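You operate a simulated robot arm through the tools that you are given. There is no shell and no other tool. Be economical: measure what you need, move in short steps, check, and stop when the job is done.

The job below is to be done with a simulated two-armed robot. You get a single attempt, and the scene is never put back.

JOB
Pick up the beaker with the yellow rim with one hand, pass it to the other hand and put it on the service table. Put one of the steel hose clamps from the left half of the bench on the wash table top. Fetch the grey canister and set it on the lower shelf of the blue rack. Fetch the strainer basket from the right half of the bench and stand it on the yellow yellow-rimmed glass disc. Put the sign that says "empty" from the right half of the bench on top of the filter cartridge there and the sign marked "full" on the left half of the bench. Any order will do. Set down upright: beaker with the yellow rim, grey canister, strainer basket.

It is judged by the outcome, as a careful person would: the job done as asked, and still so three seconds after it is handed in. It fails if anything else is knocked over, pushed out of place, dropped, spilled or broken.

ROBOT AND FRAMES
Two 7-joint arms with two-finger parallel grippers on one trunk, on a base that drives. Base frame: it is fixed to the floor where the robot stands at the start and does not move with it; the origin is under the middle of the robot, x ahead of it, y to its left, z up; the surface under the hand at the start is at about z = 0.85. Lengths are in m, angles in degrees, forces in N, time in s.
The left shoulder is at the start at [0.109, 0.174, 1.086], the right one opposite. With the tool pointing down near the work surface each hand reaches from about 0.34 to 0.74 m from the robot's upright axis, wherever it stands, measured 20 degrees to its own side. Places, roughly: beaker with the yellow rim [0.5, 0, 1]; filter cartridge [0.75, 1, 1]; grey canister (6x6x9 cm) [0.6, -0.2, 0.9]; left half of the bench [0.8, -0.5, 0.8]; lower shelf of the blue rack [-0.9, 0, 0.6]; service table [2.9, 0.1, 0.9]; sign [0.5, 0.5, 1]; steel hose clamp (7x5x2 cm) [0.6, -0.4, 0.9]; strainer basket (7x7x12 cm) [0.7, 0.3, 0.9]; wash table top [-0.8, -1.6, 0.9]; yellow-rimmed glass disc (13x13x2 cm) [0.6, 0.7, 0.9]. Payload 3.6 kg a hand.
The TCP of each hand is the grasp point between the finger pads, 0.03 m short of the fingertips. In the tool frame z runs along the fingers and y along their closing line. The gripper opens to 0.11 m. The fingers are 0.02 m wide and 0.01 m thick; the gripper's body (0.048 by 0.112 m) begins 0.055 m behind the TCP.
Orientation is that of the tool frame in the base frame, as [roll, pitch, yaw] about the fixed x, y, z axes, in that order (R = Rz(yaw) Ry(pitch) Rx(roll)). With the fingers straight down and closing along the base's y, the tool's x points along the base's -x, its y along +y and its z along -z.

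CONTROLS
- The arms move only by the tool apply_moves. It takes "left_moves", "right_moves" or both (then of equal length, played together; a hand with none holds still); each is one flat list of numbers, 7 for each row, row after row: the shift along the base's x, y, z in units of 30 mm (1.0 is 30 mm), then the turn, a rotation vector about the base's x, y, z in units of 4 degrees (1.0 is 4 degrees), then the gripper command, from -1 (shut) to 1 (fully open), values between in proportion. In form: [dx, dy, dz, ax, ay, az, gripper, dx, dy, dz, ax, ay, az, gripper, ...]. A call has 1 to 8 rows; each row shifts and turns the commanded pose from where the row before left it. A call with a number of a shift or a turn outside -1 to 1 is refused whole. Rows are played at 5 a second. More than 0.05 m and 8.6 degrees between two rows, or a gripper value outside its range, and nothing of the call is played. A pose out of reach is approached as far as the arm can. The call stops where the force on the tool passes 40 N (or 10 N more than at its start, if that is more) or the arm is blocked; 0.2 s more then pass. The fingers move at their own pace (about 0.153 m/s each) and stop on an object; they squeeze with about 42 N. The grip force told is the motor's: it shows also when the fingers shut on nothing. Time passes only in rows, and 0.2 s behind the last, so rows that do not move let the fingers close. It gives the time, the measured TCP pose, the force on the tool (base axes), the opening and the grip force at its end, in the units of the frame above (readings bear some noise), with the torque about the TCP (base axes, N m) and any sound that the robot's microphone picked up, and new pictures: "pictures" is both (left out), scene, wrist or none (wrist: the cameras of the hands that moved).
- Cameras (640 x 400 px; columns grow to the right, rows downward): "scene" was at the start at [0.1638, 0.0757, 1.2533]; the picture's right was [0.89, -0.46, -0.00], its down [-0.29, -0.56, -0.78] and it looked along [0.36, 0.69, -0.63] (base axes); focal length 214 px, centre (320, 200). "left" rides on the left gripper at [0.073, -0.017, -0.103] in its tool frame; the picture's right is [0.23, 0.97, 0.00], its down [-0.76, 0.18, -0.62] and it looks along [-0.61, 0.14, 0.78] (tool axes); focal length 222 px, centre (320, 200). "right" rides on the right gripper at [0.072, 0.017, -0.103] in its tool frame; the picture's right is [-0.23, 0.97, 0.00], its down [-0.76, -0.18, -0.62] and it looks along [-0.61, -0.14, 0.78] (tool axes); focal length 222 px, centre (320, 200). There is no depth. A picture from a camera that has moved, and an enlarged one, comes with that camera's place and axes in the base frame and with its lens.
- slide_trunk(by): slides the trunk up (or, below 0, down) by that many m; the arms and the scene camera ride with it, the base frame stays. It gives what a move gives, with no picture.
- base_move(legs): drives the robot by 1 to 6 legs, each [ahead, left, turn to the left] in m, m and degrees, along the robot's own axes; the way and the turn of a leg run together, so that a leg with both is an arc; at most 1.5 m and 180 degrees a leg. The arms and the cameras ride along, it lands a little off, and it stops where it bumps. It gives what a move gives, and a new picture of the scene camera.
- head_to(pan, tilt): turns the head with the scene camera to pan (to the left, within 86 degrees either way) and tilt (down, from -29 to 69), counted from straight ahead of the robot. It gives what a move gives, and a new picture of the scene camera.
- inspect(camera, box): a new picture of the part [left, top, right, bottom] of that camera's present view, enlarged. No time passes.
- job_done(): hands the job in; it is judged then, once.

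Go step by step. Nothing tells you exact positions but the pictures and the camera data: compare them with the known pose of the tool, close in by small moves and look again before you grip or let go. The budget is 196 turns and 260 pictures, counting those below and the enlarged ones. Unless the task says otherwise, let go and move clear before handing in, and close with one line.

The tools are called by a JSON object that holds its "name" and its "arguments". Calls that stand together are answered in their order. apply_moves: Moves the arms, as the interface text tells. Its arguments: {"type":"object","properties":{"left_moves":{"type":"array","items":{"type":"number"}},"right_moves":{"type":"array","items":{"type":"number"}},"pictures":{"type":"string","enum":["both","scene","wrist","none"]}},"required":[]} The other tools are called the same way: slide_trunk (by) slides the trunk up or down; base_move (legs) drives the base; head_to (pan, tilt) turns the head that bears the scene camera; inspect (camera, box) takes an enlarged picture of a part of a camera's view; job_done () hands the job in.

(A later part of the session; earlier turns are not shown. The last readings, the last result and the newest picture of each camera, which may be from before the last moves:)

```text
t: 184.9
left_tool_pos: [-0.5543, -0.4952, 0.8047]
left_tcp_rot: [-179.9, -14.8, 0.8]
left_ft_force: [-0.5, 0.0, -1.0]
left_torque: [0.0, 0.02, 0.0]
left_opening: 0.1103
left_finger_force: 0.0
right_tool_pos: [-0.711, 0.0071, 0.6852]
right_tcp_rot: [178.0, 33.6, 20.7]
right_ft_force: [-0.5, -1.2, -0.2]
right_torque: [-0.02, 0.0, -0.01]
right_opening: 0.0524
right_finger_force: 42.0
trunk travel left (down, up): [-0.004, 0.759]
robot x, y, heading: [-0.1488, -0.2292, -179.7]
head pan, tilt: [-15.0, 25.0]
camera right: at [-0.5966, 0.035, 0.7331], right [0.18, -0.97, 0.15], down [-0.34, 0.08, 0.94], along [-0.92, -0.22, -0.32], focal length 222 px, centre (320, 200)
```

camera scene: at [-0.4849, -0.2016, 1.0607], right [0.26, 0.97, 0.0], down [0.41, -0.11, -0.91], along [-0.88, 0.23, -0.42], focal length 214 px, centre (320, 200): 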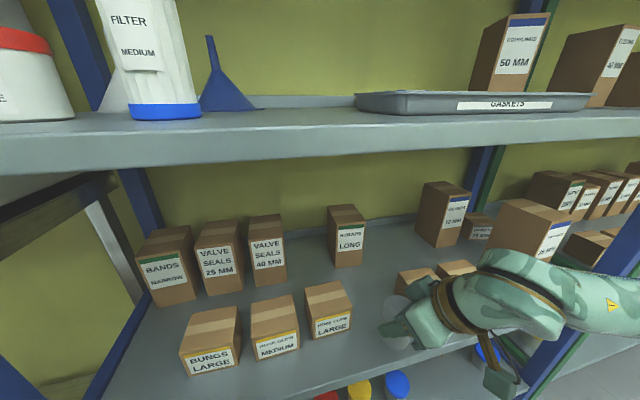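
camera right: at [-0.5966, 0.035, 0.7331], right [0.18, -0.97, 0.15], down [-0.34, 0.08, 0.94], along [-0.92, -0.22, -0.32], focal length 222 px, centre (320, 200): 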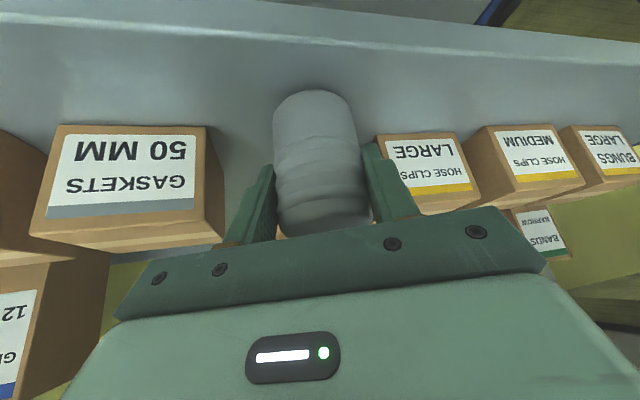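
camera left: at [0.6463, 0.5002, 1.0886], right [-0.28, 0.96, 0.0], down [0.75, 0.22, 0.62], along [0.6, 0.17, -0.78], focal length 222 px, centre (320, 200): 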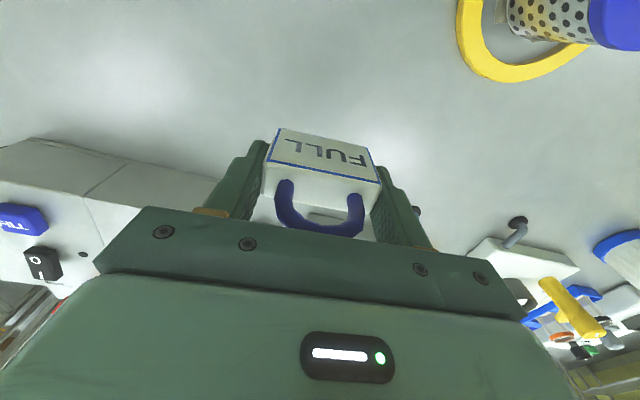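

{"name": "apply_moves", "arguments": {"right_moves": [0, 0, -0.1, 0, 0, 0, -1, 0, 0, 0, 0, 0, 0, -1], "pictures": "none"}}

{"name": "apply_moves", "arguments": {"right_moves": [0, 0, -0.1, 0, 0, 0, -1, 0, 0, 0, 0, 0, 0, -1], "pictures": "none"}}

{"name": "apply_moves", "arguments": {"right_moves": [0, 0, -0.08, 0, 0, 0, -1, 0, 0, 0, 0, 0, 0, -1], "pictures": "none"}}

```text
t: 185.5
left_tool_pos: [-0.5534, -0.496, 0.8055]
left_tcp_rot: [-179.9, -14.8, 0.6]
left_ft_force: [0.9, -0.1, 0.2]
left_torque: [0.02, 0.0, 0.01]
left_opening: 0.11
left_finger_force: 0.1
right_tool_pos: [-0.7113, 0.0059, 0.6823]
right_tcp_rot: [178.1, 33.6, 20.7]
right_ft_force: [0.1, -0.2, -0.4]
right_torque: [0.0, -0.03, -0.03]
right_opening: 0.0524
right_finger_force: 41.6
trunk travel left (down, up): [-0.004, 0.759]
robot x, y, heading: [-0.1484, -0.223, -179.7]
head pan, tilt: [-15.0, 25.0]
```

```text
t: 186.1
left_tool_pos: [-0.554, -0.4949, 0.8057]
left_tcp_rot: [-180.0, -14.9, 0.7]
left_ft_force: [0.0, 0.2, -0.2]
left_torque: [0.01, -0.01, 0.0]
left_opening: 0.11
left_finger_force: 0.0
right_tool_pos: [-0.7118, 0.0071, 0.6791]
right_tcp_rot: [178.1, 33.5, 20.6]
right_ft_force: [0.3, -0.1, -0.2]
right_torque: [0.02, 0.01, 0.03]
right_opening: 0.0521
right_finger_force: 42.2
trunk travel left (down, up): [-0.004, 0.759]
robot x, y, heading: [-0.1454, -0.2244, -179.8]
head pan, tilt: [-15.0, 25.0]
```

```text
t: 186.7
left_tool_pos: [-0.5548, -0.4956, 0.8056]
left_tcp_rot: [-179.9, -14.7, 0.7]
left_ft_force: [-0.4, 0.1, 1.3]
left_torque: [-0.02, 0.02, 0.04]
left_opening: 0.1101
left_finger_force: 0.1
right_tool_pos: [-0.7117, 0.0069, 0.6775]
right_tcp_rot: [178.0, 33.6, 20.7]
right_ft_force: [0.8, 0.6, 1.4]
right_torque: [0.07, 0.04, -0.02]
right_opening: 0.0526
right_finger_force: 41.5
trunk travel left (down, up): [-0.004, 0.759]
robot x, y, heading: [-0.1489, -0.2241, -179.8]
head pan, tilt: [-15.0, 25.0]
```

Contact seems to begin at z≈0.677. One more small step to seat it.

{"name": "apply_moves", "arguments": {"right_moves": [0, 0, -0.05, 0, 0, 0, -1, 0, 0, 0, 0, 0, 0, -1], "pictures": "none"}}

{"name": "inspect", "arguments": {"camera": "scene", "box": [340, 240, 520, 352]}}

```text
t: 187.3
left_tool_pos: [-0.5528, -0.4956, 0.8058]
left_tcp_rot: [-179.9, -14.7, 0.6]
left_ft_force: [0.1, -0.5, 0.4]
left_torque: [0.0, 0.0, 0.0]
left_opening: 0.1101
left_finger_force: 0.0
right_tool_pos: [-0.7111, 0.0061, 0.6768]
right_tcp_rot: [178.2, 33.7, 20.6]
right_ft_force: [1.2, 2.8, 13.2]
right_torque: [0.39, 0.13, -0.12]
right_opening: 0.0523
right_finger_force: 42.1
trunk travel left (down, up): [-0.004, 0.759]
robot x, y, heading: [-0.144, -0.2247, -179.8]
head pan, tilt: [-15.0, 25.0]
```

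```text
3.56 times, centred on (430, 296) of scene
camera zoom: at [-0.483, -0.2018, 1.0616], right [0.26, 0.97, 0.0], down [0.41, -0.11, -0.91], along [-0.88, 0.23, -0.42], focal length 763 px, centre (-71, -141)
```

zoom: 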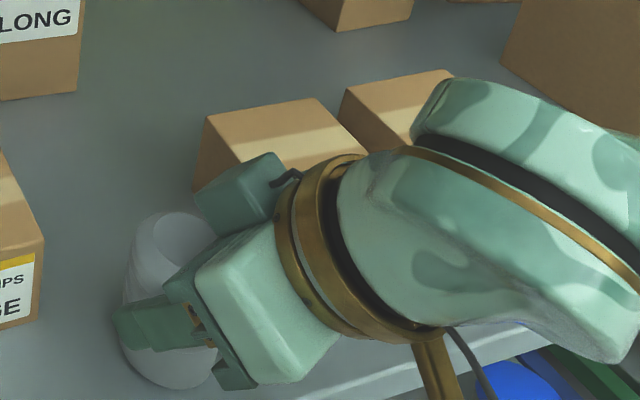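

Seated. I release with limited opening and back out along the tool axis.

{"name": "apply_moves", "arguments": {"right_moves": [0, 0, 0.04, 0, 0, 0, -1, 0, 0, 0, 0, 0, 0, 0.15, 0, 0, 0, 0, 0, 0, 0.3, 0, 0, 0, 0, 0, 0, 0.3, 0.46, 0.17, 0.74, 0, 0, 0, 0.3, 0.46, 0.17, 0.74, 0, 0, 0, 0.3, 0.46, 0.17, 0.6, 0, 0, 0, 0.3], "pictures": "both"}}

```text
t: 188.9
left_tool_pos: [-0.5534, -0.496, 0.8074]
left_tcp_rot: [-179.9, -14.8, 0.7]
left_ft_force: [0.1, 0.2, 0.2]
left_torque: [0.04, -0.01, 0.0]
left_opening: 0.1102
left_finger_force: 0.0
right_tool_pos: [-0.6814, 0.0255, 0.7413]
right_tcp_rot: [178.0, 33.5, 20.6]
right_ft_force: [0.2, -0.1, -0.6]
right_torque: [0.0, -0.01, 0.02]
right_opening: 0.0713
right_finger_force: 0.1
right hand out of reach, approached as far as the arm can: row 7
trunk travel left (down, up): [-0.004, 0.759]
robot x, y, heading: [-0.1503, -0.2241, -179.9]
head pan, tilt: [-15.0, 25.0]
camera scene: at [-0.4841, -0.2016, 1.0611], right [0.26, 0.97, 0.0], down [0.41, -0.11, -0.91], along [-0.88, 0.23, -0.42], focal length 214 px, centre (320, 200)
camera right: at [-0.5679, 0.0531, 0.7886], right [0.18, -0.97, 0.15], down [-0.34, 0.08, 0.94], along [-0.92, -0.22, -0.32], focal length 222 px, centre (320, 200)
```

scene: 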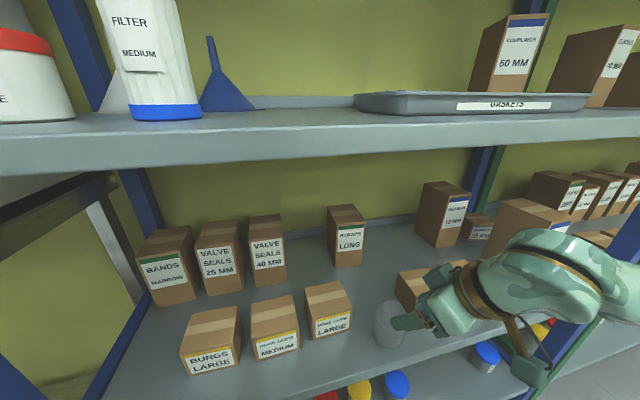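
right: 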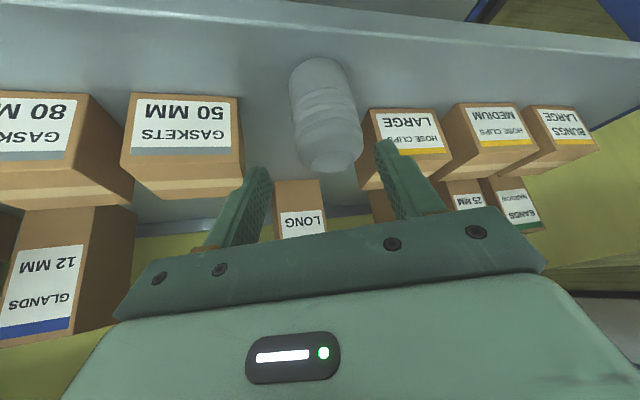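

The canister stands on the shelf. I back the base straight out.

{"name": "base_move", "arguments": {"legs": [[-0.15, 0, 0]]}}

{"name": "slide_trunk", "arguments": {"by": 0.2}}

{"name": "inspect", "arguments": {"camera": "scene", "box": [200, 130, 520, 330]}}

```text
t: 190.3
left_tool_pos: [-0.4041, -0.4947, 0.8062]
left_tcp_rot: [-179.8, -14.8, 0.6]
left_ft_force: [0.4, 1.2, -0.2]
left_torque: [-0.02, 0.04, -0.02]
left_opening: 0.1102
left_finger_force: 0.0
right_tool_pos: [-0.5314, 0.0253, 0.74]
right_tcp_rot: [178.0, 33.6, 20.5]
right_ft_force: [-0.8, 0.2, 0.0]
right_torque: [-0.04, 0.01, -0.02]
right_opening: 0.0716
right_finger_force: 0.0
trunk travel left (down, up): [-0.004, 0.759]
robot x, y, heading: [0.0055, -0.2227, -179.6]
head pan, tilt: [-15.0, 25.0]
camera scene: at [-0.3336, -0.201, 1.0613], right [0.26, 0.97, 0.0], down [0.41, -0.11, -0.91], along [-0.88, 0.23, -0.42], focal length 214 px, centre (320, 200)
```

scene: 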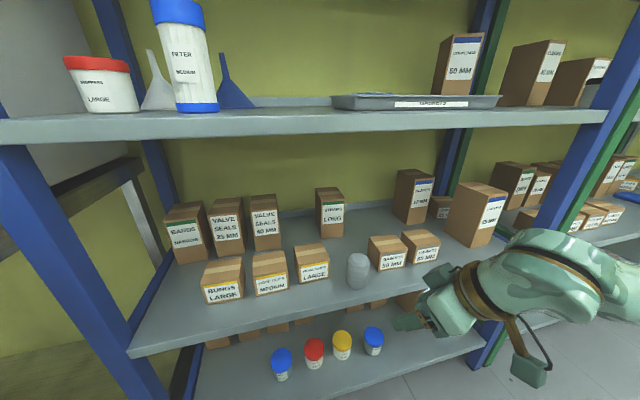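

```text
t: 192.5
left_tool_pos: [-0.406, -0.4957, 1.0053]
left_tcp_rot: [-179.9, -14.7, 0.5]
left_ft_force: [0.3, -0.1, -0.9]
left_torque: [0.01, -0.01, -0.03]
left_opening: 0.1101
left_finger_force: 0.0
right_tool_pos: [-0.5325, 0.0258, 0.9397]
right_tcp_rot: [178.1, 33.5, 20.5]
right_ft_force: [-0.3, 0.2, 0.6]
right_torque: [0.06, 0.01, 0.04]
right_opening: 0.0714
right_finger_force: 0.0
trunk travel left (down, up): [-0.204, 0.559]
robot x, y, heading: [0.0008, -0.2233, -179.8]
head pan, tilt: [-15.0, 25.0]
```

```text
2.00 times, centred on (360, 230) of scene
camera zoom: at [-0.2128, -0.2005, 1.275], right [0.26, 0.97, 0.0], down [0.41, -0.11, -0.91], along [-0.88, 0.23, -0.42], focal length 429 px, centre (240, 140)
```

zoom: 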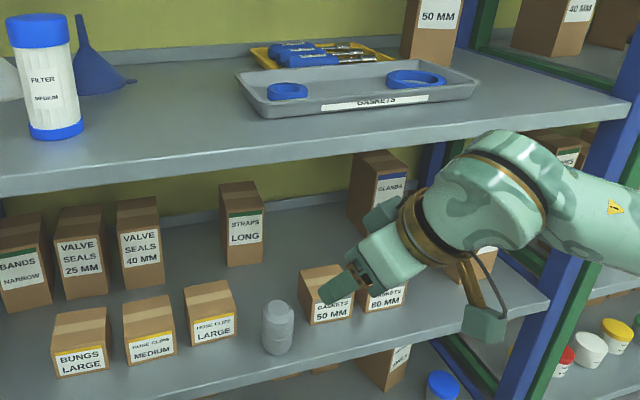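

The canister stands on the lower shelf. Last is the beaker; I first raise both hands and straighten the left tool.

{"name": "apply_moves", "arguments": {"left_moves": [0.3, 0.3, 0.65, 0, 0.93, 0, 1, 0.2, 0.3, 0.65, 0, 0.93, 0, 1, 0.2, 0.3, 0.65, 0, 0.93, 0, 1, 0, 0, 0.65, 0, 0.93, 0, 1, 0, 0, 0, 0, 0, 0, 1, 0, 0, 0, 0, 0, 0, 1], "right_moves": [0.4, 0, 0.8, 0, 0, 0, 1, 0.4, 0, 0.8, 0, 0, 0, 1, 0.4, 0, 0.8, 0, 0, 0, 1, 0.4, 0, 0.8, 0, 0, 0, 1, 0.3, 0, 0.8, 0, 0, 0, 1, 0.3, 0, 0.8, 0, 0, 0, 1], "pictures": "none"}}

```text
t: 193.9
left_tool_pos: [-0.3816, -0.4676, 1.0829]
left_tcp_rot: [-179.7, 0.2, 0.5]
left_ft_force: [-0.6, 0.2, 0.1]
left_torque: [0.04, 0.01, 0.02]
left_opening: 0.1102
left_finger_force: 0.0
right_tool_pos: [-0.4662, 0.0247, 1.0852]
right_tcp_rot: [178.1, 33.7, 20.6]
right_ft_force: [0.4, -0.6, 0.2]
right_torque: [-0.04, 0.04, 0.0]
right_opening: 0.1096
right_finger_force: 0.0
trunk travel left (down, up): [-0.204, 0.559]
robot x, y, heading: [0.0018, -0.2208, -179.9]
head pan, tilt: [-15.0, 25.0]
```

I test the tilted, inward-pointing pose of the right hand for the hand-over, in free air.

{"name": "apply_moves", "arguments": {"right_moves": [0, 0, 0, 0, 0, 1, 1, 0, 0, 0, 0, 0, 1, 1, 0, 0, 0, 0, 0, 1, 1, 0, 0, 0, 0, 0, 1, 1, 0, 0, 0, 0, 0, 1, 1, 0, 0, 0, 0, 0, 1, 1], "pictures": "none"}}

{"name": "apply_moves", "arguments": {"right_moves": [0, 0, 0, -0.69, 0.7, 0, 1, 0, 0, 0, -0.69, 0.7, 0, 1, 0, 0, 0, -0.69, 0.7, 0, 1, 0, 0, 0, -0.69, 0.7, 0, 1, 0, 0, 0, -0.69, 0.7, 0, 1, 0, 0, 0, -0.69, 0.7, 0, 1, 0, 0, 0, -0.69, 0.7, 0, 1, 0, 0, 0, -0.69, 0.7, 0, 1], "pictures": "none"}}

{"name": "apply_moves", "arguments": {"right_moves": [0, -0.8, 0, 0, 0, 0, 1, 0, -0.8, 0, 0, 0, 0, 1, 0, -0.8, 0, 0, 0, 0, 1, 0, -0.8, 0, 0, 0, 0, 1, 0, -0.8, 0, 0, 0, 0, 1], "pictures": "scene"}}

```text
t: 195.3
left_tool_pos: [-0.3833, -0.4676, 1.0832]
left_tcp_rot: [-179.7, 0.2, 0.6]
left_ft_force: [0.2, -0.2, 0.4]
left_torque: [0.01, -0.03, -0.01]
left_opening: 0.1098
left_finger_force: 0.2
right_tool_pos: [-0.4674, 0.0176, 1.0834]
right_tcp_rot: [179.7, 32.9, 27.1]
right_ft_force: [-0.1, -0.5, -0.9]
right_torque: [0.01, -0.05, 0.02]
right_opening: 0.11
right_finger_force: 0.1
right hand out of reach, approached as far as the arm can: row 2, 3, 4, 5, 6
trunk travel left (down, up): [-0.204, 0.559]
robot x, y, heading: [0.0027, -0.221, -179.5]
head pan, tilt: [-15.0, 25.0]
```

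```text
t: 197.1
left_tool_pos: [-0.383, -0.4668, 1.0843]
left_tcp_rot: [-179.7, 0.1, 0.6]
left_ft_force: [0.0, -0.4, 0.1]
left_torque: [0.02, -0.04, 0.0]
left_opening: 0.11
left_finger_force: 0.1
right_tool_pos: [-0.4664, 0.0178, 1.0845]
right_tcp_rot: [160.4, 61.9, 12.2]
right_ft_force: [-0.1, 0.4, 0.8]
right_torque: [0.0, -0.03, -0.01]
right_opening: 0.11
right_finger_force: 0.0
trunk travel left (down, up): [-0.204, 0.559]
robot x, y, heading: [0.0059, -0.2221, -179.9]
head pan, tilt: [-15.0, 25.0]
```

```text
t: 198.3
left_tool_pos: [-0.3851, -0.4691, 1.0843]
left_tcp_rot: [-179.7, 0.2, 0.6]
left_ft_force: [0.7, -0.3, -0.1]
left_torque: [-0.01, -0.04, 0.0]
left_opening: 0.1102
left_finger_force: 0.0
right_tool_pos: [-0.4745, -0.1027, 1.0866]
right_tcp_rot: [160.4, 61.7, 12.3]
right_ft_force: [-0.1, -0.3, 0.2]
right_torque: [0.03, -0.03, -0.03]
right_opening: 0.1099
right_finger_force: 0.0
right hand out of reach, approached as far as the arm can: row 2, 3
trunk travel left (down, up): [-0.204, 0.559]
robot x, y, heading: [0.0049, -0.2233, -179.9]
head pan, tilt: [-15.0, 25.0]
camera scene: at [-0.2124, -0.2012, 1.2752], right [0.26, 0.97, 0.0], down [0.41, -0.11, -0.91], along [-0.88, 0.23, -0.42], focal length 214 px, centre (320, 200)
```

scene: 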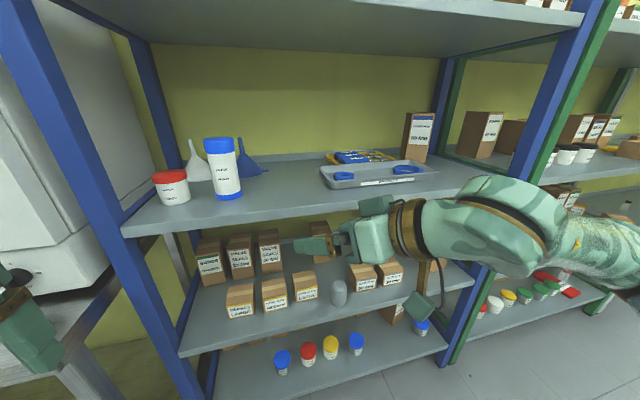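

Right-hand pose works (pointing forward-inward, tilt ≈63°). I level its closing axis and test how far the left hand comes to the centre.

{"name": "apply_moves", "arguments": {"left_moves": [0, 1, 0, 0, 0, 0, 1, 0, 1, 0, 0, 0, 0, 1, 0, 1, 0, 0, 0, 0, 1, 0, 1, 0, 0, 0, 0, 1, 0, 1, 0, 0, 0, 0, 1], "right_moves": [0, 0.5, 0, 0.94, 0.64, 0.57, 1, 0, 0.5, 0, 0.94, 0.64, 0.57, 1, 0, 0, 0, 0, 0, 0, 1, 0, 0, 0, 0, 0, 0, 1, 0, 0, 0, 0, 0, 0, 1], "pictures": "none"}}

```text
t: 199.5
left_tool_pos: [-0.386, -0.329, 1.0839]
left_tcp_rot: [-179.4, 0.3, 1.0]
left_ft_force: [-0.1, 0.2, 0.4]
left_torque: [0.01, 0.02, 0.0]
left_opening: 0.1101
left_finger_force: 0.1
left hand out of reach, approached as far as the arm can: row 5
right_tool_pos: [-0.4753, -0.0718, 1.0868]
right_tcp_rot: [179.8, 63.4, 34.2]
right_ft_force: [-0.5, -1.1, -0.5]
right_torque: [0.02, -0.03, -0.01]
right_opening: 0.11
right_finger_force: 0.0
trunk travel left (down, up): [-0.204, 0.559]
robot x, y, heading: [0.0037, -0.222, -179.6]
head pan, tilt: [-15.0, 25.0]
```

{"name": "apply_moves", "arguments": {"left_moves": [0, -1, 0, 0, 0, 0, 1, 0, -1, 0, 0, 0, 0, 1, 0, -1, 0, 0, 0, 0, 1, 0, -1, 0, 0, 0, 0, 1, 0, -1, 0, 0, 0, 0, 1, 0, -0.5, 0, 0, 0, 0, 1, 0, 0, 0, 0, 0, 0, 1, 0, 0, 0, 0, 0, 0, 1], "right_moves": [0, 0, -0.5, 0, 0, 0, 1, 0, 0, -0.5, 0, 0, 0, 1, 0.3, -0.8, -0.3, 0, 0, 0, 1, 0.3, -1, -0.3, 0, 0, 0, 1, 0.3, -1, -0.3, 0, 0, 0, 1, 0.3, -1, 0, 0, 0, 0, 1, 0.3, -1, 0, 0, 0, 0, 1, 0.3, -1, 0, 0, 0, 0, 1], "pictures": "none"}}

```text
t: 201.3
left_tool_pos: [-0.3839, -0.495, 1.0833]
left_tcp_rot: [-179.6, 0.1, 0.6]
left_ft_force: [-0.3, 0.5, -0.1]
left_torque: [-0.01, -0.04, -0.03]
left_opening: 0.11
left_finger_force: 0.0
right_tool_pos: [-0.4707, -0.1718, 1.0379]
right_tcp_rot: [179.8, 63.3, 34.2]
right_ft_force: [-0.7, -0.8, -0.1]
right_torque: [-0.02, 0.0, -0.03]
right_opening: 0.1104
right_finger_force: 0.1
right hand out of reach, approached as far as the arm can: row 1, 2, 3, 4, 6, 7, 8
trunk travel left (down, up): [-0.204, 0.559]
robot x, y, heading: [0.0008, -0.2263, -179.9]
head pan, tilt: [-15.0, 25.0]
```

The hands come closer to centre when higher, so I repeat the test about 8–10 cm higher.

{"name": "apply_moves", "arguments": {"left_moves": [0, 0, 1, 0, 0, 0, 1, 0, 0, 1, 0, 0, 0, 1, 0, 0, 1, 0, 0, 0, 1, 0, 0.8, 0.7, 0, 0, 0, 1, 0, 1, 0, 0, 0, 0, 1, 0, 1, 0, 0, 0, 0, 1, 0, 1, 0, 0, 0, 0, 1], "right_moves": [0, 0.5, 1, 0, 0, 0, 1, 0, 0, 1, 0, 0, 0, 1, 0, 0, 1, 0, 0, 0, 1, 0, 0, 0.5, 0, 0, 0, 1, 0, 0, 0, 0, 0, 0, 1, 0, 0, 0, 0, 0, 0, 1, 0, 0, 0, 0, 0, 0, 1], "pictures": "none"}}

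{"name": "apply_moves", "arguments": {"right_moves": [0.2, -0.8, 0, 0, 0, 0, 1, 0.2, -0.8, 0, 0, 0, 0, 1, 0.2, -0.8, 0, 0, 0, 0, 1, 0.2, -0.8, 0, 0, 0, 0, 1], "pictures": "scene"}}

```text
t: 202.9
left_tool_pos: [-0.3903, -0.4017, 1.0891]
left_tcp_rot: [-179.7, 0.1, 0.6]
left_ft_force: [0.2, 0.0, -0.8]
left_torque: [-0.02, 0.01, 0.0]
left_opening: 0.1101
left_finger_force: 0.1
left hand out of reach, approached as far as the arm can: row 1, 2, 3, 4
right_tool_pos: [-0.4697, -0.156, 1.1419]
right_tcp_rot: [179.8, 63.5, 34.1]
right_ft_force: [0.5, 0.0, -0.3]
right_torque: [-0.03, 0.01, -0.02]
right_opening: 0.1101
right_finger_force: 0.1
trunk travel left (down, up): [-0.204, 0.559]
robot x, y, heading: [0.0017, -0.2211, -179.7]
head pan, tilt: [-15.0, 25.0]
```

```text
t: 203.9
left_tool_pos: [-0.3898, -0.404, 1.0891]
left_tcp_rot: [-179.8, 0.0, 0.5]
left_ft_force: [0.1, -0.1, -0.2]
left_torque: [0.02, -0.01, -0.01]
left_opening: 0.1101
left_finger_force: 0.1
right_tool_pos: [-0.4467, -0.2551, 1.1425]
right_tcp_rot: [-180.0, 63.6, 34.3]
right_ft_force: [-0.5, 0.3, 0.1]
right_torque: [0.01, -0.01, 0.0]
right_opening: 0.1101
right_finger_force: 0.1
trunk travel left (down, up): [-0.204, 0.559]
robot x, y, heading: [0.006, -0.2237, -179.7]
head pan, tilt: [-15.0, 25.0]
camera scene: at [-0.2121, -0.2014, 1.2753], right [0.26, 0.97, 0.0], down [0.41, -0.11, -0.91], along [-0.88, 0.23, -0.42], focal length 214 px, centre (320, 200)
```

scene: 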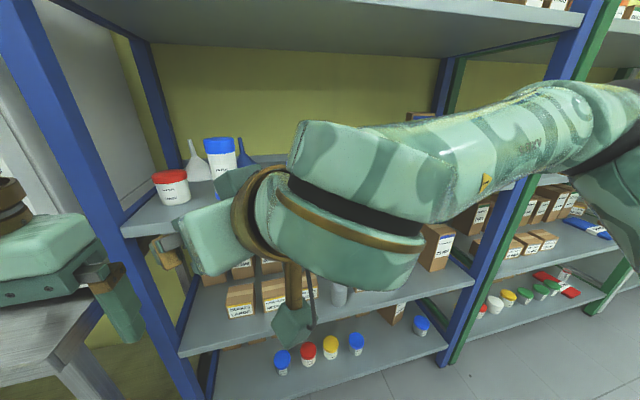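

Better swap roles: the right hand (vertical) picks the beaker and the left hand (tilted, from below/side) takes it over. I re-pose both hands in free air.

{"name": "apply_moves", "arguments": {"left_moves": [0, 0, 0, 0.2595, 0.848, -0.4233, 1, 0, 0, 0, 0.2595, 0.848, -0.4233, 1, 0, 0, 0, 0.2595, 0.848, -0.4233, 1, 0, 0, 0, 0.2595, 0.848, -0.4233, 1, 0, 0, 0, 0.2595, 0.848, -0.4233, 1, 0, 0, 0, 0.2595, 0.848, -0.4233, 1, 0, 0, 0, 0.2595, 0.848, -0.4233, 1, 0, 0, 0, 0.2595, 0.848, -0.4233, 1], "right_moves": [0, 0.5, 0, 0.2595, -0.848, -0.4233, 1, 0, 0.5, 0, 0.2595, -0.848, -0.4233, 1, 0, 0.5, 0, 0.2595, -0.848, -0.4233, 1, 0, 0.5, 0, 0.2595, -0.848, -0.4233, 1, 0, 0.5, 0, 0.2595, -0.848, -0.4233, 1, 0, 0.5, 0, 0.2595, -0.848, -0.4233, 1, 0, 0.5, 0, 0.2595, -0.848, -0.4233, 1, 0, 0.5, 0, 0.2595, -0.848, -0.4233, 1], "pictures": "none"}}

{"name": "apply_moves", "arguments": {"left_moves": [0, 0, 0, 0.2595, 0.848, -0.4233, 1, 0, 0, 0, 0.2595, 0.848, -0.4233, 1, 0, 0, 0, 0.2595, 0.848, -0.4233, 1, 0, 0, 0, 0.2595, 0.848, -0.4233, 1, 0, 0, 0, 0.2595, 0.848, -0.4233, 1, 0, 0, 0, 0.2595, 0.848, -0.4233, 1, 0, 0, 0, 0.2595, 0.848, -0.4233, 1, 0, 0, 0, 0.2595, 0.848, -0.4233, 1], "right_moves": [0.2, 0.4, 0, 0.2595, -0.848, -0.4233, 1, 0.2, 0.4, 0, 0.2595, -0.848, -0.4233, 1, 0.2, 0.4, 0, 0.2595, -0.848, -0.4233, 1, 0.2, 0.4, 0, 0.2595, -0.848, -0.4233, 1, 0, 0.4, 0, 0.2595, -0.848, -0.4233, 1, 0, 0.4, 0, 0.2595, -0.848, -0.4233, 1, 0, 0.4, 0, 0.2595, -0.848, -0.4233, 1, 0, 0.4, 0, 0.2595, -0.848, -0.4233, 1], "pictures": "none"}}

{"name": "apply_moves", "arguments": {"left_moves": [0, 0, 0, 0.2595, 0.848, -0.4233, 1, 0, 0, 0, 0.2595, 0.848, -0.4233, 1], "right_moves": [0, 0, 0, 0.2595, -0.848, -0.4233, 1, 0, 0, 0, 0.2595, -0.848, -0.4233, 1], "pictures": "none"}}

```text
t: 205.7
left_tool_pos: [-0.3897, -0.4034, 1.0899]
left_tcp_rot: [-174.0, 27.9, -11.9]
left_ft_force: [0.1, -0.3, 0.0]
left_torque: [0.01, -0.01, -0.01]
left_opening: 0.1099
left_finger_force: 0.0
right_tool_pos: [-0.4472, -0.1326, 1.143]
right_tcp_rot: [174.0, 35.4, 15.8]
right_ft_force: [0.4, -0.9, 0.5]
right_torque: [-0.01, 0.01, 0.0]
right_opening: 0.1098
right_finger_force: 0.1
trunk travel left (down, up): [-0.204, 0.559]
robot x, y, heading: [0.0062, -0.2229, -179.8]
head pan, tilt: [-15.0, 25.0]
```

```text
t: 207.5
left_tool_pos: [-0.4333, -0.4056, 1.1229]
left_tcp_rot: [-175.4, 56.2, -26.5]
left_ft_force: [-0.8, 1.0, -0.4]
left_torque: [0.01, -0.01, -0.01]
left_opening: 0.1101
left_finger_force: 0.0
left hand out of reach, approached as far as the arm can: row 3, 4, 5, 6, 7, 8
right_tool_pos: [-0.4215, -0.0373, 1.1439]
right_tcp_rot: [177.8, 7.5, 3.4]
right_ft_force: [-0.5, -0.1, -0.1]
right_torque: [0.0, -0.02, -0.03]
right_opening: 0.1103
right_finger_force: 0.0
trunk travel left (down, up): [-0.204, 0.559]
robot x, y, heading: [0.0025, -0.2243, -179.8]
head pan, tilt: [-15.0, 25.0]
```

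```text
t: 208.1
left_tool_pos: [-0.4458, -0.407, 1.1298]
left_tcp_rot: [-178.4, 63.0, -32.7]
left_ft_force: [-1.2, -0.2, -0.1]
left_torque: [-0.02, -0.01, 0.04]
left_opening: 0.1101
left_finger_force: 0.1
left hand out of reach, approached as far as the arm can: row 1, 2
right_tool_pos: [-0.4224, -0.0351, 1.1426]
right_tcp_rot: [179.8, 0.5, 0.2]
right_ft_force: [-0.2, 0.0, -1.2]
right_torque: [-0.01, -0.02, 0.0]
right_opening: 0.1099
right_finger_force: 0.1
trunk travel left (down, up): [-0.204, 0.559]
robot x, y, heading: [0.0006, -0.223, -179.7]
head pan, tilt: [-15.0, 25.0]
```

{"name": "apply_moves", "arguments": {"right_moves": [0, -1, 0, 0, 0, 0, 1, 0, -1, 0, 0, 0, 0, 1, 0, -1, 0, 0, 0, 0, 1, 0, -1, 0, 0, 0, 0, 1, 0, -1, 0, 0, 0, 0, 1, 0, -1, 0, 0, 0, 0, 1], "pictures": "none"}}

{"name": "apply_moves", "arguments": {"right_moves": [0, 1, 0, 0, 0, 0, 1, 0, 1, 0, 0, 0, 0, 1, 0, 1, 0, 0, 0, 0, 1, 0, 1, 0, 0, 0, 0, 1, 0, 1, 0, 0, 0, 0, 1, 0, 1, 0, 0, 0, 0, 1], "pictures": "none"}}

{"name": "apply_moves", "arguments": {"left_moves": [0.1, 0.9, -0.3, 0, 0, 0, 1, 0.1, 0.9, -0.3, 0, 0, 0, 1, 0.1, 0.9, -0.3, 0, 0, 0, 1, 0.1, 0.9, -0.3, 0, 0, 0, 1, 0.1, 0.9, -0.3, 0, 0, 0, 1, 0.1, 0.9, -0.1, 0, 0, 0, 1], "pictures": "none"}}

```text
t: 209.5
left_tool_pos: [-0.446, -0.4062, 1.1303]
left_tcp_rot: [-178.1, 63.0, -32.4]
left_ft_force: [-0.3, 0.5, 0.4]
left_torque: [0.0, 0.03, 0.0]
left_opening: 0.1102
left_finger_force: 0.1
right_tool_pos: [-0.4204, -0.2177, 1.1434]
right_tcp_rot: [179.8, 0.7, 0.2]
right_ft_force: [0.2, 0.1, 0.2]
right_torque: [-0.02, -0.02, 0.0]
right_opening: 0.1102
right_finger_force: 0.1
trunk travel left (down, up): [-0.204, 0.559]
robot x, y, heading: [0.0033, -0.2249, -179.8]
head pan, tilt: [-15.0, 25.0]
```

```text
t: 210.9
left_tool_pos: [-0.4455, -0.4058, 1.1312]
left_tcp_rot: [-178.2, 62.9, -32.5]
left_ft_force: [0.9, -0.1, 0.7]
left_torque: [0.01, 0.01, -0.03]
left_opening: 0.1099
left_finger_force: 0.1
right_tool_pos: [-0.4232, -0.0342, 1.1429]
right_tcp_rot: [179.8, 0.6, 0.2]
right_ft_force: [0.2, 1.3, 0.1]
right_torque: [-0.03, 0.03, 0.01]
right_opening: 0.1098
right_finger_force: 0.0
trunk travel left (down, up): [-0.204, 0.559]
robot x, y, heading: [0.0023, -0.2234, -179.9]
head pan, tilt: [-15.0, 25.0]
```

```text
t: 212.3
left_tool_pos: [-0.4473, -0.243, 1.0934]
left_tcp_rot: [-178.2, 63.2, -32.3]
left_ft_force: [0.0, -0.1, -0.2]
left_torque: [-0.01, -0.03, -0.04]
left_opening: 0.1099
left_finger_force: 0.0
left hand out of reach, approached as far as the arm can: row 1, 2, 3
right_tool_pos: [-0.4244, -0.037, 1.1423]
right_tcp_rot: [179.7, 0.5, 0.3]
right_ft_force: [0.1, -1.0, 0.0]
right_torque: [-0.02, -0.01, 0.02]
right_opening: 0.1101
right_finger_force: 0.0
trunk travel left (down, up): [-0.204, 0.559]
robot x, y, heading: [0.0022, -0.2241, -179.7]
head pan, tilt: [-15.0, 25.0]
```

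The hand-over poses meet at the centre. I spread the hands, turn back to the bench and go to the beaker.

{"name": "apply_moves", "arguments": {"left_moves": [-0.1, -0.9, 0.3, 0, 0, 0, 1, -0.1, -0.9, 0.3, 0, 0, 0, 1, 0, -0.9, 0.3, 0, 0, 0, 1, 0, -0.9, 0.3, 0, 0, 0, 1, 0, -0.9, 0, 0, 0, 0, 1, 0, -0.9, 0, 0, 0, 0, 1], "pictures": "none"}}

{"name": "base_move", "arguments": {"legs": [[0.03, 0, 0], [0, 0, 90], [0, 0, 90], [0.08, 0.39, 0]]}}

{"name": "head_to", "arguments": {"pan": -15, "tilt": 50}}

```text
t: 213.7
left_tool_pos: [-0.4509, -0.4055, 1.1298]
left_tcp_rot: [-178.2, 63.2, -32.4]
left_ft_force: [0.9, 0.7, 1.3]
left_torque: [0.04, 0.01, 0.02]
left_opening: 0.1098
left_finger_force: 0.1
right_tool_pos: [-0.4228, -0.0369, 1.144]
right_tcp_rot: [179.7, 0.6, 0.2]
right_ft_force: [0.5, 0.1, -0.8]
right_torque: [-0.01, 0.02, 0.02]
right_opening: 0.1099
right_finger_force: 0.1
trunk travel left (down, up): [-0.204, 0.559]
robot x, y, heading: [-0.0011, -0.2248, -179.9]
head pan, tilt: [-15.0, 25.0]
```

```text
t: 224.2
left_tool_pos: [0.5136, 0.3422, 1.1294]
left_tcp_rot: [-178.2, 63.1, 146.8]
left_ft_force: [-0.4, 0.4, -0.3]
left_torque: [-0.01, 0.01, -0.01]
left_opening: 0.11
left_finger_force: 0.0
right_tool_pos: [0.4802, -0.0245, 1.1438]
right_tcp_rot: [179.9, 0.5, 179.5]
right_ft_force: [0.0, 0.4, 0.1]
right_torque: [-0.05, -0.02, -0.03]
right_opening: 0.1102
right_finger_force: 0.0
trunk travel left (down, up): [-0.204, 0.559]
robot x, y, heading: [0.0551, 0.167, -0.5]
head pan, tilt: [-15.0, 25.0]
camera scene: at [0.2701, 0.1405, 1.2753], right [-0.27, -0.96, 0.0], down [-0.41, 0.11, -0.91], along [0.87, -0.24, -0.42], focal length 214 px, centre (320, 200)
```

scene: 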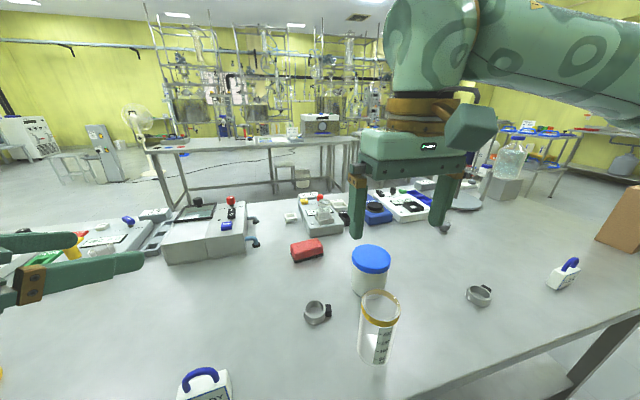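

```text
t: 225.1
left_tool_pos: [0.5132, 0.3427, 1.1298]
left_tcp_rot: [-178.3, 63.1, 146.8]
left_ft_force: [0.3, -0.2, -0.4]
left_torque: [0.02, -0.01, 0.0]
left_opening: 0.1101
left_finger_force: 0.0
right_tool_pos: [0.4801, -0.0269, 1.144]
right_tcp_rot: [179.7, 0.5, 179.5]
right_ft_force: [-0.2, -0.2, 0.2]
right_torque: [0.02, 0.01, -0.01]
right_opening: 0.1102
right_finger_force: 0.1
trunk travel left (down, up): [-0.204, 0.559]
robot x, y, heading: [0.0547, 0.1659, -0.9]
head pan, tilt: [-15.0, 50.0]
camera scene: at [0.2553, 0.1438, 1.2379], right [-0.27, -0.96, 0.0], down [-0.74, 0.21, -0.64], along [0.62, -0.17, -0.77], focal length 214 px, centre (320, 200)
```

scene: 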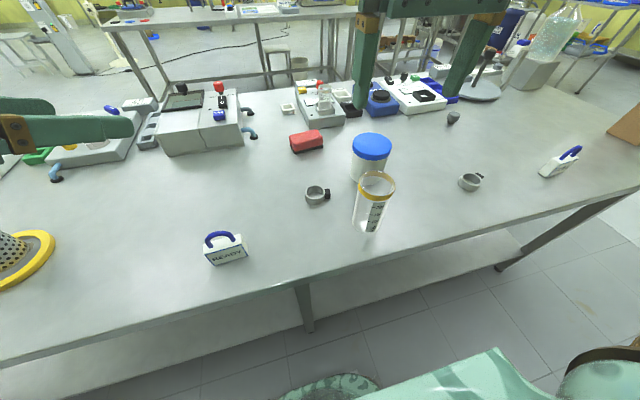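

{"name": "inspect", "arguments": {"camera": "right", "box": [200, 20, 440, 170]}}

{"name": "inspect", "arguments": {"camera": "scene", "box": [320, 120, 430, 240]}}

```text
2.67 times, centred on (320, 95) of right
camera zoom: at [0.4065, -0.0097, 1.247], right [0.24, 0.97, 0.01], down [0.75, -0.19, 0.63], along [0.61, -0.14, -0.78], focal length 592 px, centre (320, 480)
```

zoom: 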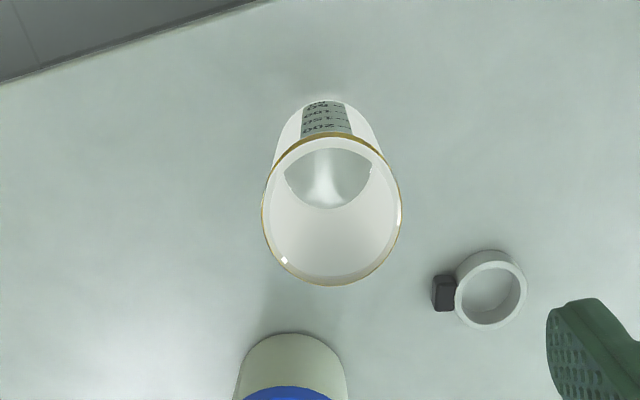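

```text
3.33 times, centred on (375, 180) of scene
camera zoom: at [0.2553, 0.1438, 1.2379], right [-0.27, -0.96, 0.0], down [-0.74, 0.21, -0.64], along [0.62, -0.17, -0.77], focal length 715 px, centre (137, 267)
```

zoom: 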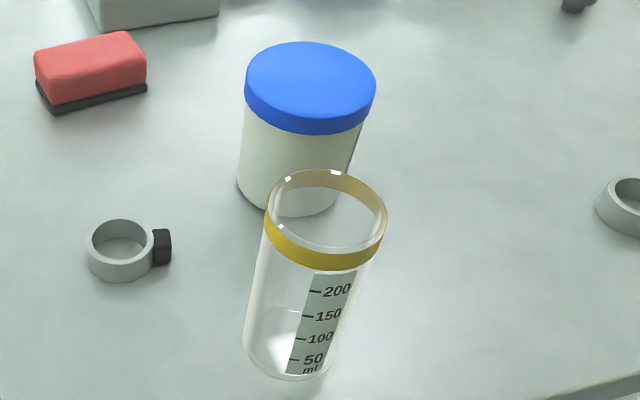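

Beaker (glass, empty) at (0.478,−0.019), top ≈0.975. I descend with the right hand around its upper part.

{"name": "apply_moves", "arguments": {"right_moves": [0, 0.25, -0.8, 0, 0, 0, 1, 0, 0, -1, 0, 0, 0, 1, 0, 0, -1, 0, 0, 0, 1, 0, 0, -0.8, 0, 0, 0, 1], "pictures": "wrist"}}

```text
t: 226.1
left_tool_pos: [0.5129, 0.3429, 1.1294]
left_tcp_rot: [-178.3, 63.1, 146.8]
left_ft_force: [-0.1, -0.3, 0.9]
left_torque: [0.0, 0.0, 0.0]
left_opening: 0.1097
left_finger_force: 0.0
right_tool_pos: [0.4813, -0.0198, 1.034]
right_tcp_rot: [179.7, 0.6, 179.4]
right_ft_force: [-0.8, -0.6, -0.3]
right_torque: [0.01, 0.02, 0.01]
right_opening: 0.1099
right_finger_force: 0.0
trunk travel left (down, up): [-0.204, 0.559]
robot x, y, heading: [0.0542, 0.1648, -0.4]
head pan, tilt: [-15.0, 50.0]
camera right: at [0.4066, -0.0028, 1.1384], right [0.24, 0.97, 0.01], down [0.75, -0.19, 0.63], along [0.61, -0.14, -0.78], focal length 222 px, centre (320, 200)
```

right: 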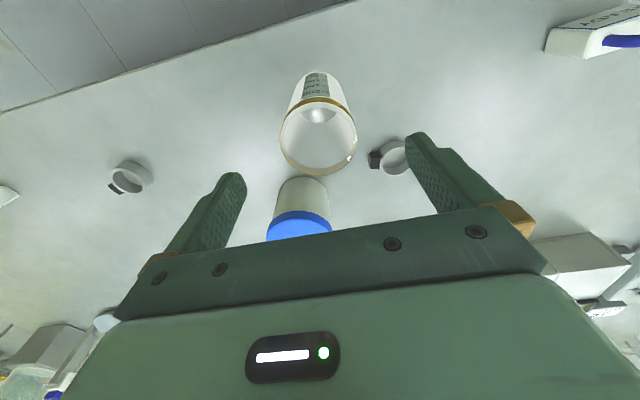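

{"name": "apply_moves", "arguments": {"right_moves": [-0.13, 0, -0.9, 0, 0, 0, 1, 0, 0, -0.9, 0, 0, 0, 1, 0, 0, -0.9, 0, 0, 0, 1, 0, 0, 0, 0, 0, 0, 0.4, 0, 0, 0, 0, 0, 0, 0, 0, 0, 0, 0, 0, 0, -0.5, 0, 0, 0, 0, 0, 0, -1], "pictures": "wrist"}}

{"name": "inspect", "arguments": {"camera": "scene", "box": [320, 120, 430, 240]}}

```text
t: 227.7
left_tool_pos: [0.5136, 0.3421, 1.1296]
left_tcp_rot: [-178.4, 63.1, 146.9]
left_ft_force: [0.5, -0.4, -0.4]
left_torque: [-0.04, 0.0, 0.0]
left_opening: 0.1098
left_finger_force: 0.0
right_tool_pos: [0.4753, -0.02, 0.9542]
right_tcp_rot: [179.7, 0.6, 179.4]
right_ft_force: [1.0, -0.4, -0.3]
right_torque: [-0.03, 0.04, 0.03]
right_opening: 0.0585
right_finger_force: 41.7
trunk travel left (down, up): [-0.204, 0.559]
robot x, y, heading: [0.0566, 0.1623, -0.7]
head pan, tilt: [-15.0, 50.0]
camera right: at [0.4018, -0.0031, 1.0577], right [0.24, 0.97, 0.01], down [0.75, -0.19, 0.63], along [0.61, -0.14, -0.78], focal length 222 px, centre (320, 200)
```

right: 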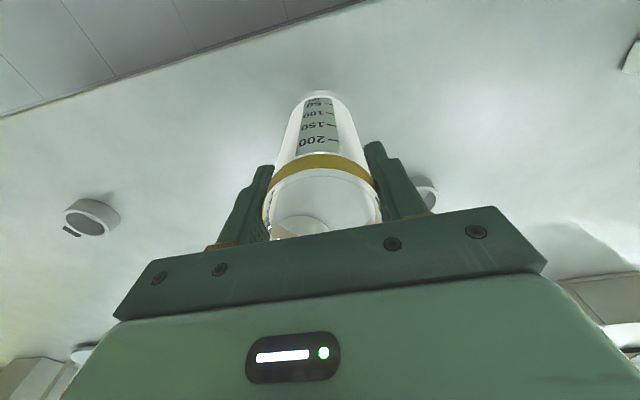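

```text
3.33 times, centred on (375, 180) of scene
camera zoom: at [0.2554, 0.1437, 1.2378], right [-0.27, -0.96, 0.0], down [-0.74, 0.21, -0.64], along [0.62, -0.17, -0.77], focal length 715 px, centre (137, 267)
```

zoom: 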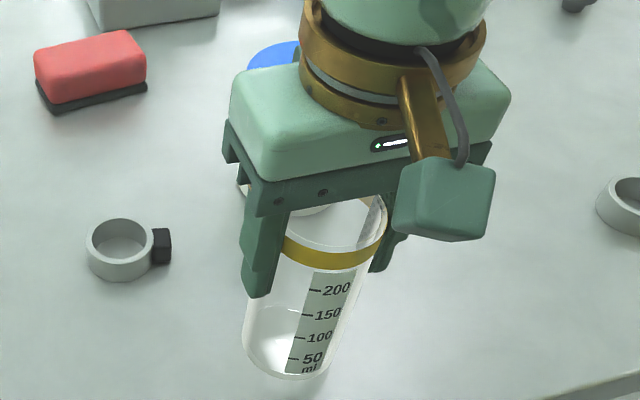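

Gripped. I lift straight up to hand-over height.

{"name": "apply_moves", "arguments": {"right_moves": [0, 0, 0.6, 0, 0, 0, -1, 0, 0, 0.9, 0, 0, 0, -1, 0, 0, 0.9, 0, 0, 0, -1, 0, 0, 0.9, 0, 0, 0, -1, 0, 0, 0.9, 0, 0, 0, -1, 0, 0, 0.9, 0, 0, 0, -1, 0, 0, 0.9, 0, 0, 0, -1, 0, 0, 0.4, 0, 0, 0, -1], "pictures": "none"}}

{"name": "apply_moves", "arguments": {"right_moves": [-0.2, 0.9, 0, 0, 0, 0, -1, -0.2, 0.9, 0, 0, 0, 0, -1, -0.1, 0.9, 0, 0, 0, 0, -1, 0, 0.9, 0, 0, 0, 0, -1, 0, 0.9, 0, 0, 0, 0, -1, 0, 0.6, 0, 0, 0, 0, -1], "pictures": "scene"}}

```text
t: 229.5
left_tool_pos: [0.5129, 0.3422, 1.1287]
left_tcp_rot: [-178.3, 63.0, 146.7]
left_ft_force: [0.3, 0.2, -0.3]
left_torque: [-0.04, 0.0, 0.0]
left_opening: 0.1099
left_finger_force: 0.1
right_tool_pos: [0.4775, -0.0183, 1.1463]
right_tcp_rot: [179.7, 0.5, 179.5]
right_ft_force: [0.1, 0.3, -1.7]
right_torque: [-0.03, -0.02, 0.0]
right_opening: 0.0588
right_finger_force: 42.1
trunk travel left (down, up): [-0.204, 0.559]
robot x, y, heading: [0.0552, 0.1686, -0.3]
head pan, tilt: [-15.0, 50.0]
```

```text
t: 230.9
left_tool_pos: [0.5138, 0.3433, 1.1289]
left_tcp_rot: [-178.3, 63.2, 146.9]
left_ft_force: [0.0, 0.2, -0.2]
left_torque: [0.0, -0.01, 0.01]
left_opening: 0.1101
left_finger_force: 0.1
right_tool_pos: [0.4622, 0.1345, 1.1463]
right_tcp_rot: [179.7, 0.5, 179.4]
right_ft_force: [-0.5, -0.3, -0.9]
right_torque: [0.01, 0.01, 0.0]
right_opening: 0.0587
right_finger_force: 42.0
trunk travel left (down, up): [-0.204, 0.559]
robot x, y, heading: [0.053, 0.1687, -0.7]
head pan, tilt: [-15.0, 50.0]
camera scene: at [0.2554, 0.1441, 1.2378], right [-0.27, -0.96, 0.0], down [-0.74, 0.21, -0.64], along [0.62, -0.17, -0.77], focal length 214 px, centre (320, 200)
```

scene: 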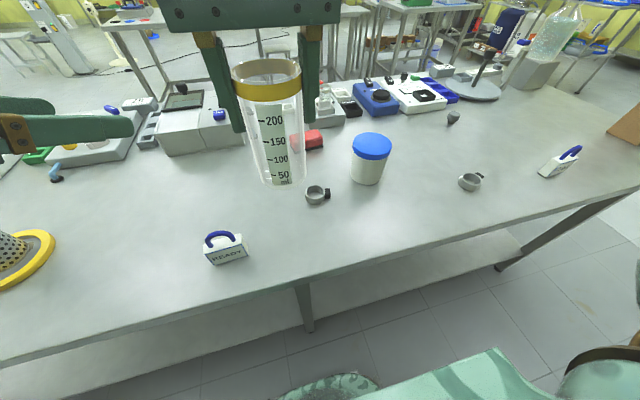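

I bring the beaker to the meeting point and the left hand to a pre-grasp behind it.

{"name": "apply_moves", "arguments": {"right_moves": [0.4, 0.6, 0.1, 0, 0, 0, -1, 0.4, 0.6, 0.1, 0, 0, 0, -1, 0.4, 0.6, 0, 0, 0, 0, -1], "pictures": "none"}}

{"name": "apply_moves", "arguments": {"left_moves": [-0.9, 0, 0, 0, 0, 0, 1, -0.9, 0, 0, 0, 0, 0, 1, -0.9, -0.5, 0, 0, 0, 0, 1, -0.3, -0.7, 0, 0, 0, 0, 1, 0, -0.8, 0, 0, 0, 0, 1], "pictures": "both"}}

```text
t: 231.7
left_tool_pos: [0.5137, 0.3445, 1.1287]
left_tcp_rot: [-178.2, 63.1, 146.9]
left_ft_force: [0.5, 0.4, -0.3]
left_torque: [0.0, 0.0, 0.0]
left_opening: 0.1099
left_finger_force: 0.1
right_tool_pos: [0.4972, 0.1906, 1.1517]
right_tcp_rot: [179.8, 0.6, 179.4]
right_ft_force: [-0.2, -0.2, -1.7]
right_torque: [-0.01, 0.01, 0.0]
right_opening: 0.0586
right_finger_force: 41.5
trunk travel left (down, up): [-0.204, 0.559]
robot x, y, heading: [0.0556, 0.1643, -0.6]
head pan, tilt: [-15.0, 50.0]
```

```text
t: 232.9
left_tool_pos: [0.4751, 0.2895, 1.1747]
left_tcp_rot: [-178.2, 63.1, 146.8]
left_ft_force: [0.1, 1.1, 0.1]
left_torque: [0.0, 0.01, 0.01]
left_opening: 0.1102
left_finger_force: 0.0
left hand out of reach, approached as far as the arm can: row 1, 2, 3, 4
right_tool_pos: [0.4982, 0.1865, 1.1518]
right_tcp_rot: [179.8, 0.5, 179.5]
right_ft_force: [0.0, -0.3, -1.3]
right_torque: [0.02, 0.02, 0.01]
right_opening: 0.0582
right_finger_force: 42.2
trunk travel left (down, up): [-0.204, 0.559]
robot x, y, heading: [0.0546, 0.1676, -0.9]
head pan, tilt: [-15.0, 50.0]
camera scene: at [0.2552, 0.1427, 1.2378], right [-0.27, -0.96, 0.0], down [-0.74, 0.21, -0.64], along [0.62, -0.17, -0.77], focal length 214 px, centre (320, 200)
camera left: at [0.3601, 0.3472, 1.1572], right [0.47, 0.86, -0.22], down [-0.06, 0.28, 0.96], along [0.88, -0.44, 0.18], focal length 222 px, centre (320, 200)
```

scene: 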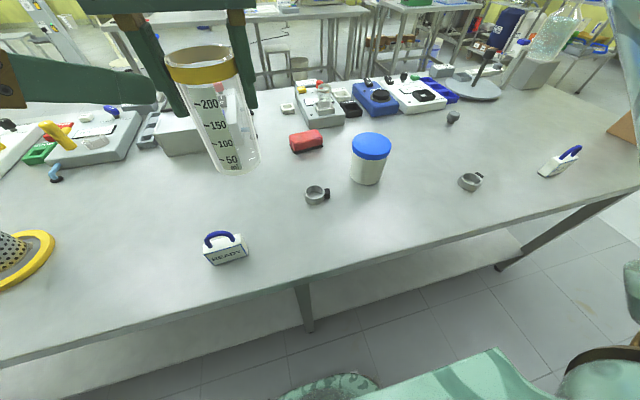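
left: 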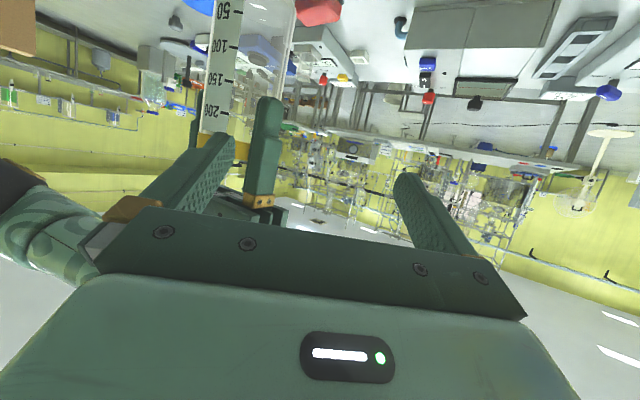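

The left hand cannot retreat further, so instead I move the beaker forward, set the left hand at its grasp pose, then bring the beaker back into it.

{"name": "apply_moves", "arguments": {"right_moves": [0.7, -0.4, 0, 0, 0, 0, -1, 0.7, -0.4, 0, 0, 0, 0, -1, 0.7, -0.4, 0, 0, 0, 0, -1, 0.7, -0.4, 0, 0, 0, 0, -1], "pictures": "none"}}

```text
t: 233.9
left_tool_pos: [0.4749, 0.2913, 1.1743]
left_tcp_rot: [-178.2, 63.1, 146.8]
left_ft_force: [-0.5, 0.7, -0.7]
left_torque: [0.0, 0.03, -0.02]
left_opening: 0.11
left_finger_force: 0.0
right_tool_pos: [0.5823, 0.1393, 1.152]
right_tcp_rot: [179.7, 0.5, 179.5]
right_ft_force: [-0.1, -0.7, -1.6]
right_torque: [0.02, 0.01, 0.02]
right_opening: 0.0586
right_finger_force: 42.4
trunk travel left (down, up): [-0.204, 0.559]
robot x, y, heading: [0.0553, 0.1626, -0.7]
head pan, tilt: [-15.0, 50.0]
```

{"name": "apply_moves", "arguments": {"left_moves": [0.2, -0.5, -0.8, 0, 0, 0, 1, 0.2, -0.7, -0.8, 0, 0, 0, 1, 0.2, -0.7, -0.7, 0, 0, 0, 1, 0.2, -0.8, -0.3, 0, 0, 0, 1, 0, -0.7, 0, 0, 0, 0, 1], "pictures": "both"}}

```text
t: 235.1
left_tool_pos: [0.5103, 0.1865, 1.1072]
left_tcp_rot: [-178.3, 63.0, 146.9]
left_ft_force: [0.5, 0.1, 0.1]
left_torque: [0.01, -0.01, -0.01]
left_opening: 0.11
left_finger_force: 0.2
left hand out of reach, approached as far as the arm can: row 1, 2
right_tool_pos: [0.5824, 0.1398, 1.1513]
right_tcp_rot: [179.7, 0.6, 179.5]
right_ft_force: [-0.7, 0.5, -1.0]
right_torque: [0.01, -0.02, 0.0]
right_opening: 0.0584
right_finger_force: 41.9
trunk travel left (down, up): [-0.204, 0.559]
robot x, y, heading: [0.0558, 0.1672, -0.4]
head pan, tilt: [-15.0, 50.0]
camera scene: at [0.256, 0.1436, 1.2376], right [-0.27, -0.96, 0.0], down [-0.74, 0.21, -0.64], along [0.62, -0.17, -0.77], focal length 214 px, centre (320, 200)
camera left: at [0.3967, 0.2437, 1.0889], right [0.47, 0.86, -0.22], down [-0.07, 0.28, 0.96], along [0.88, -0.43, 0.19], focal length 222 px, centre (320, 200)
```

scene: 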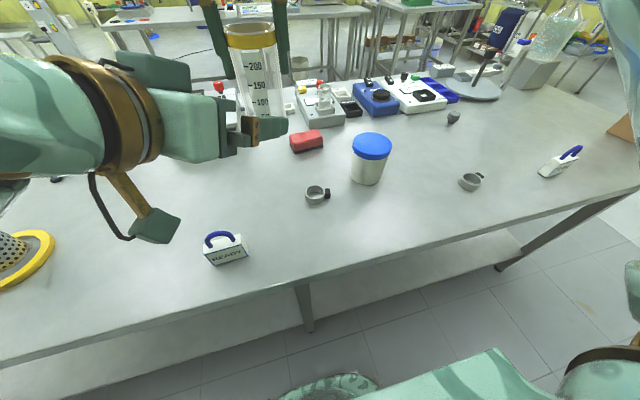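
left: 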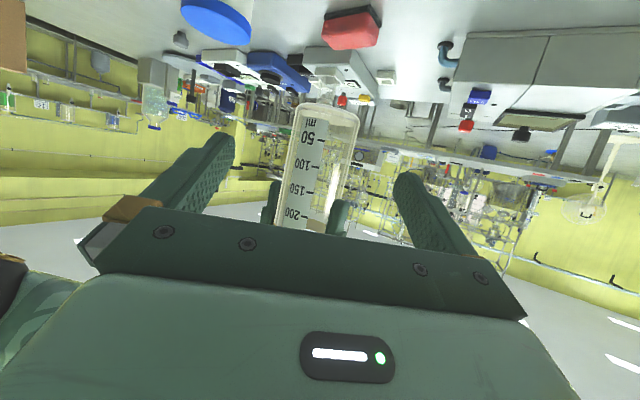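

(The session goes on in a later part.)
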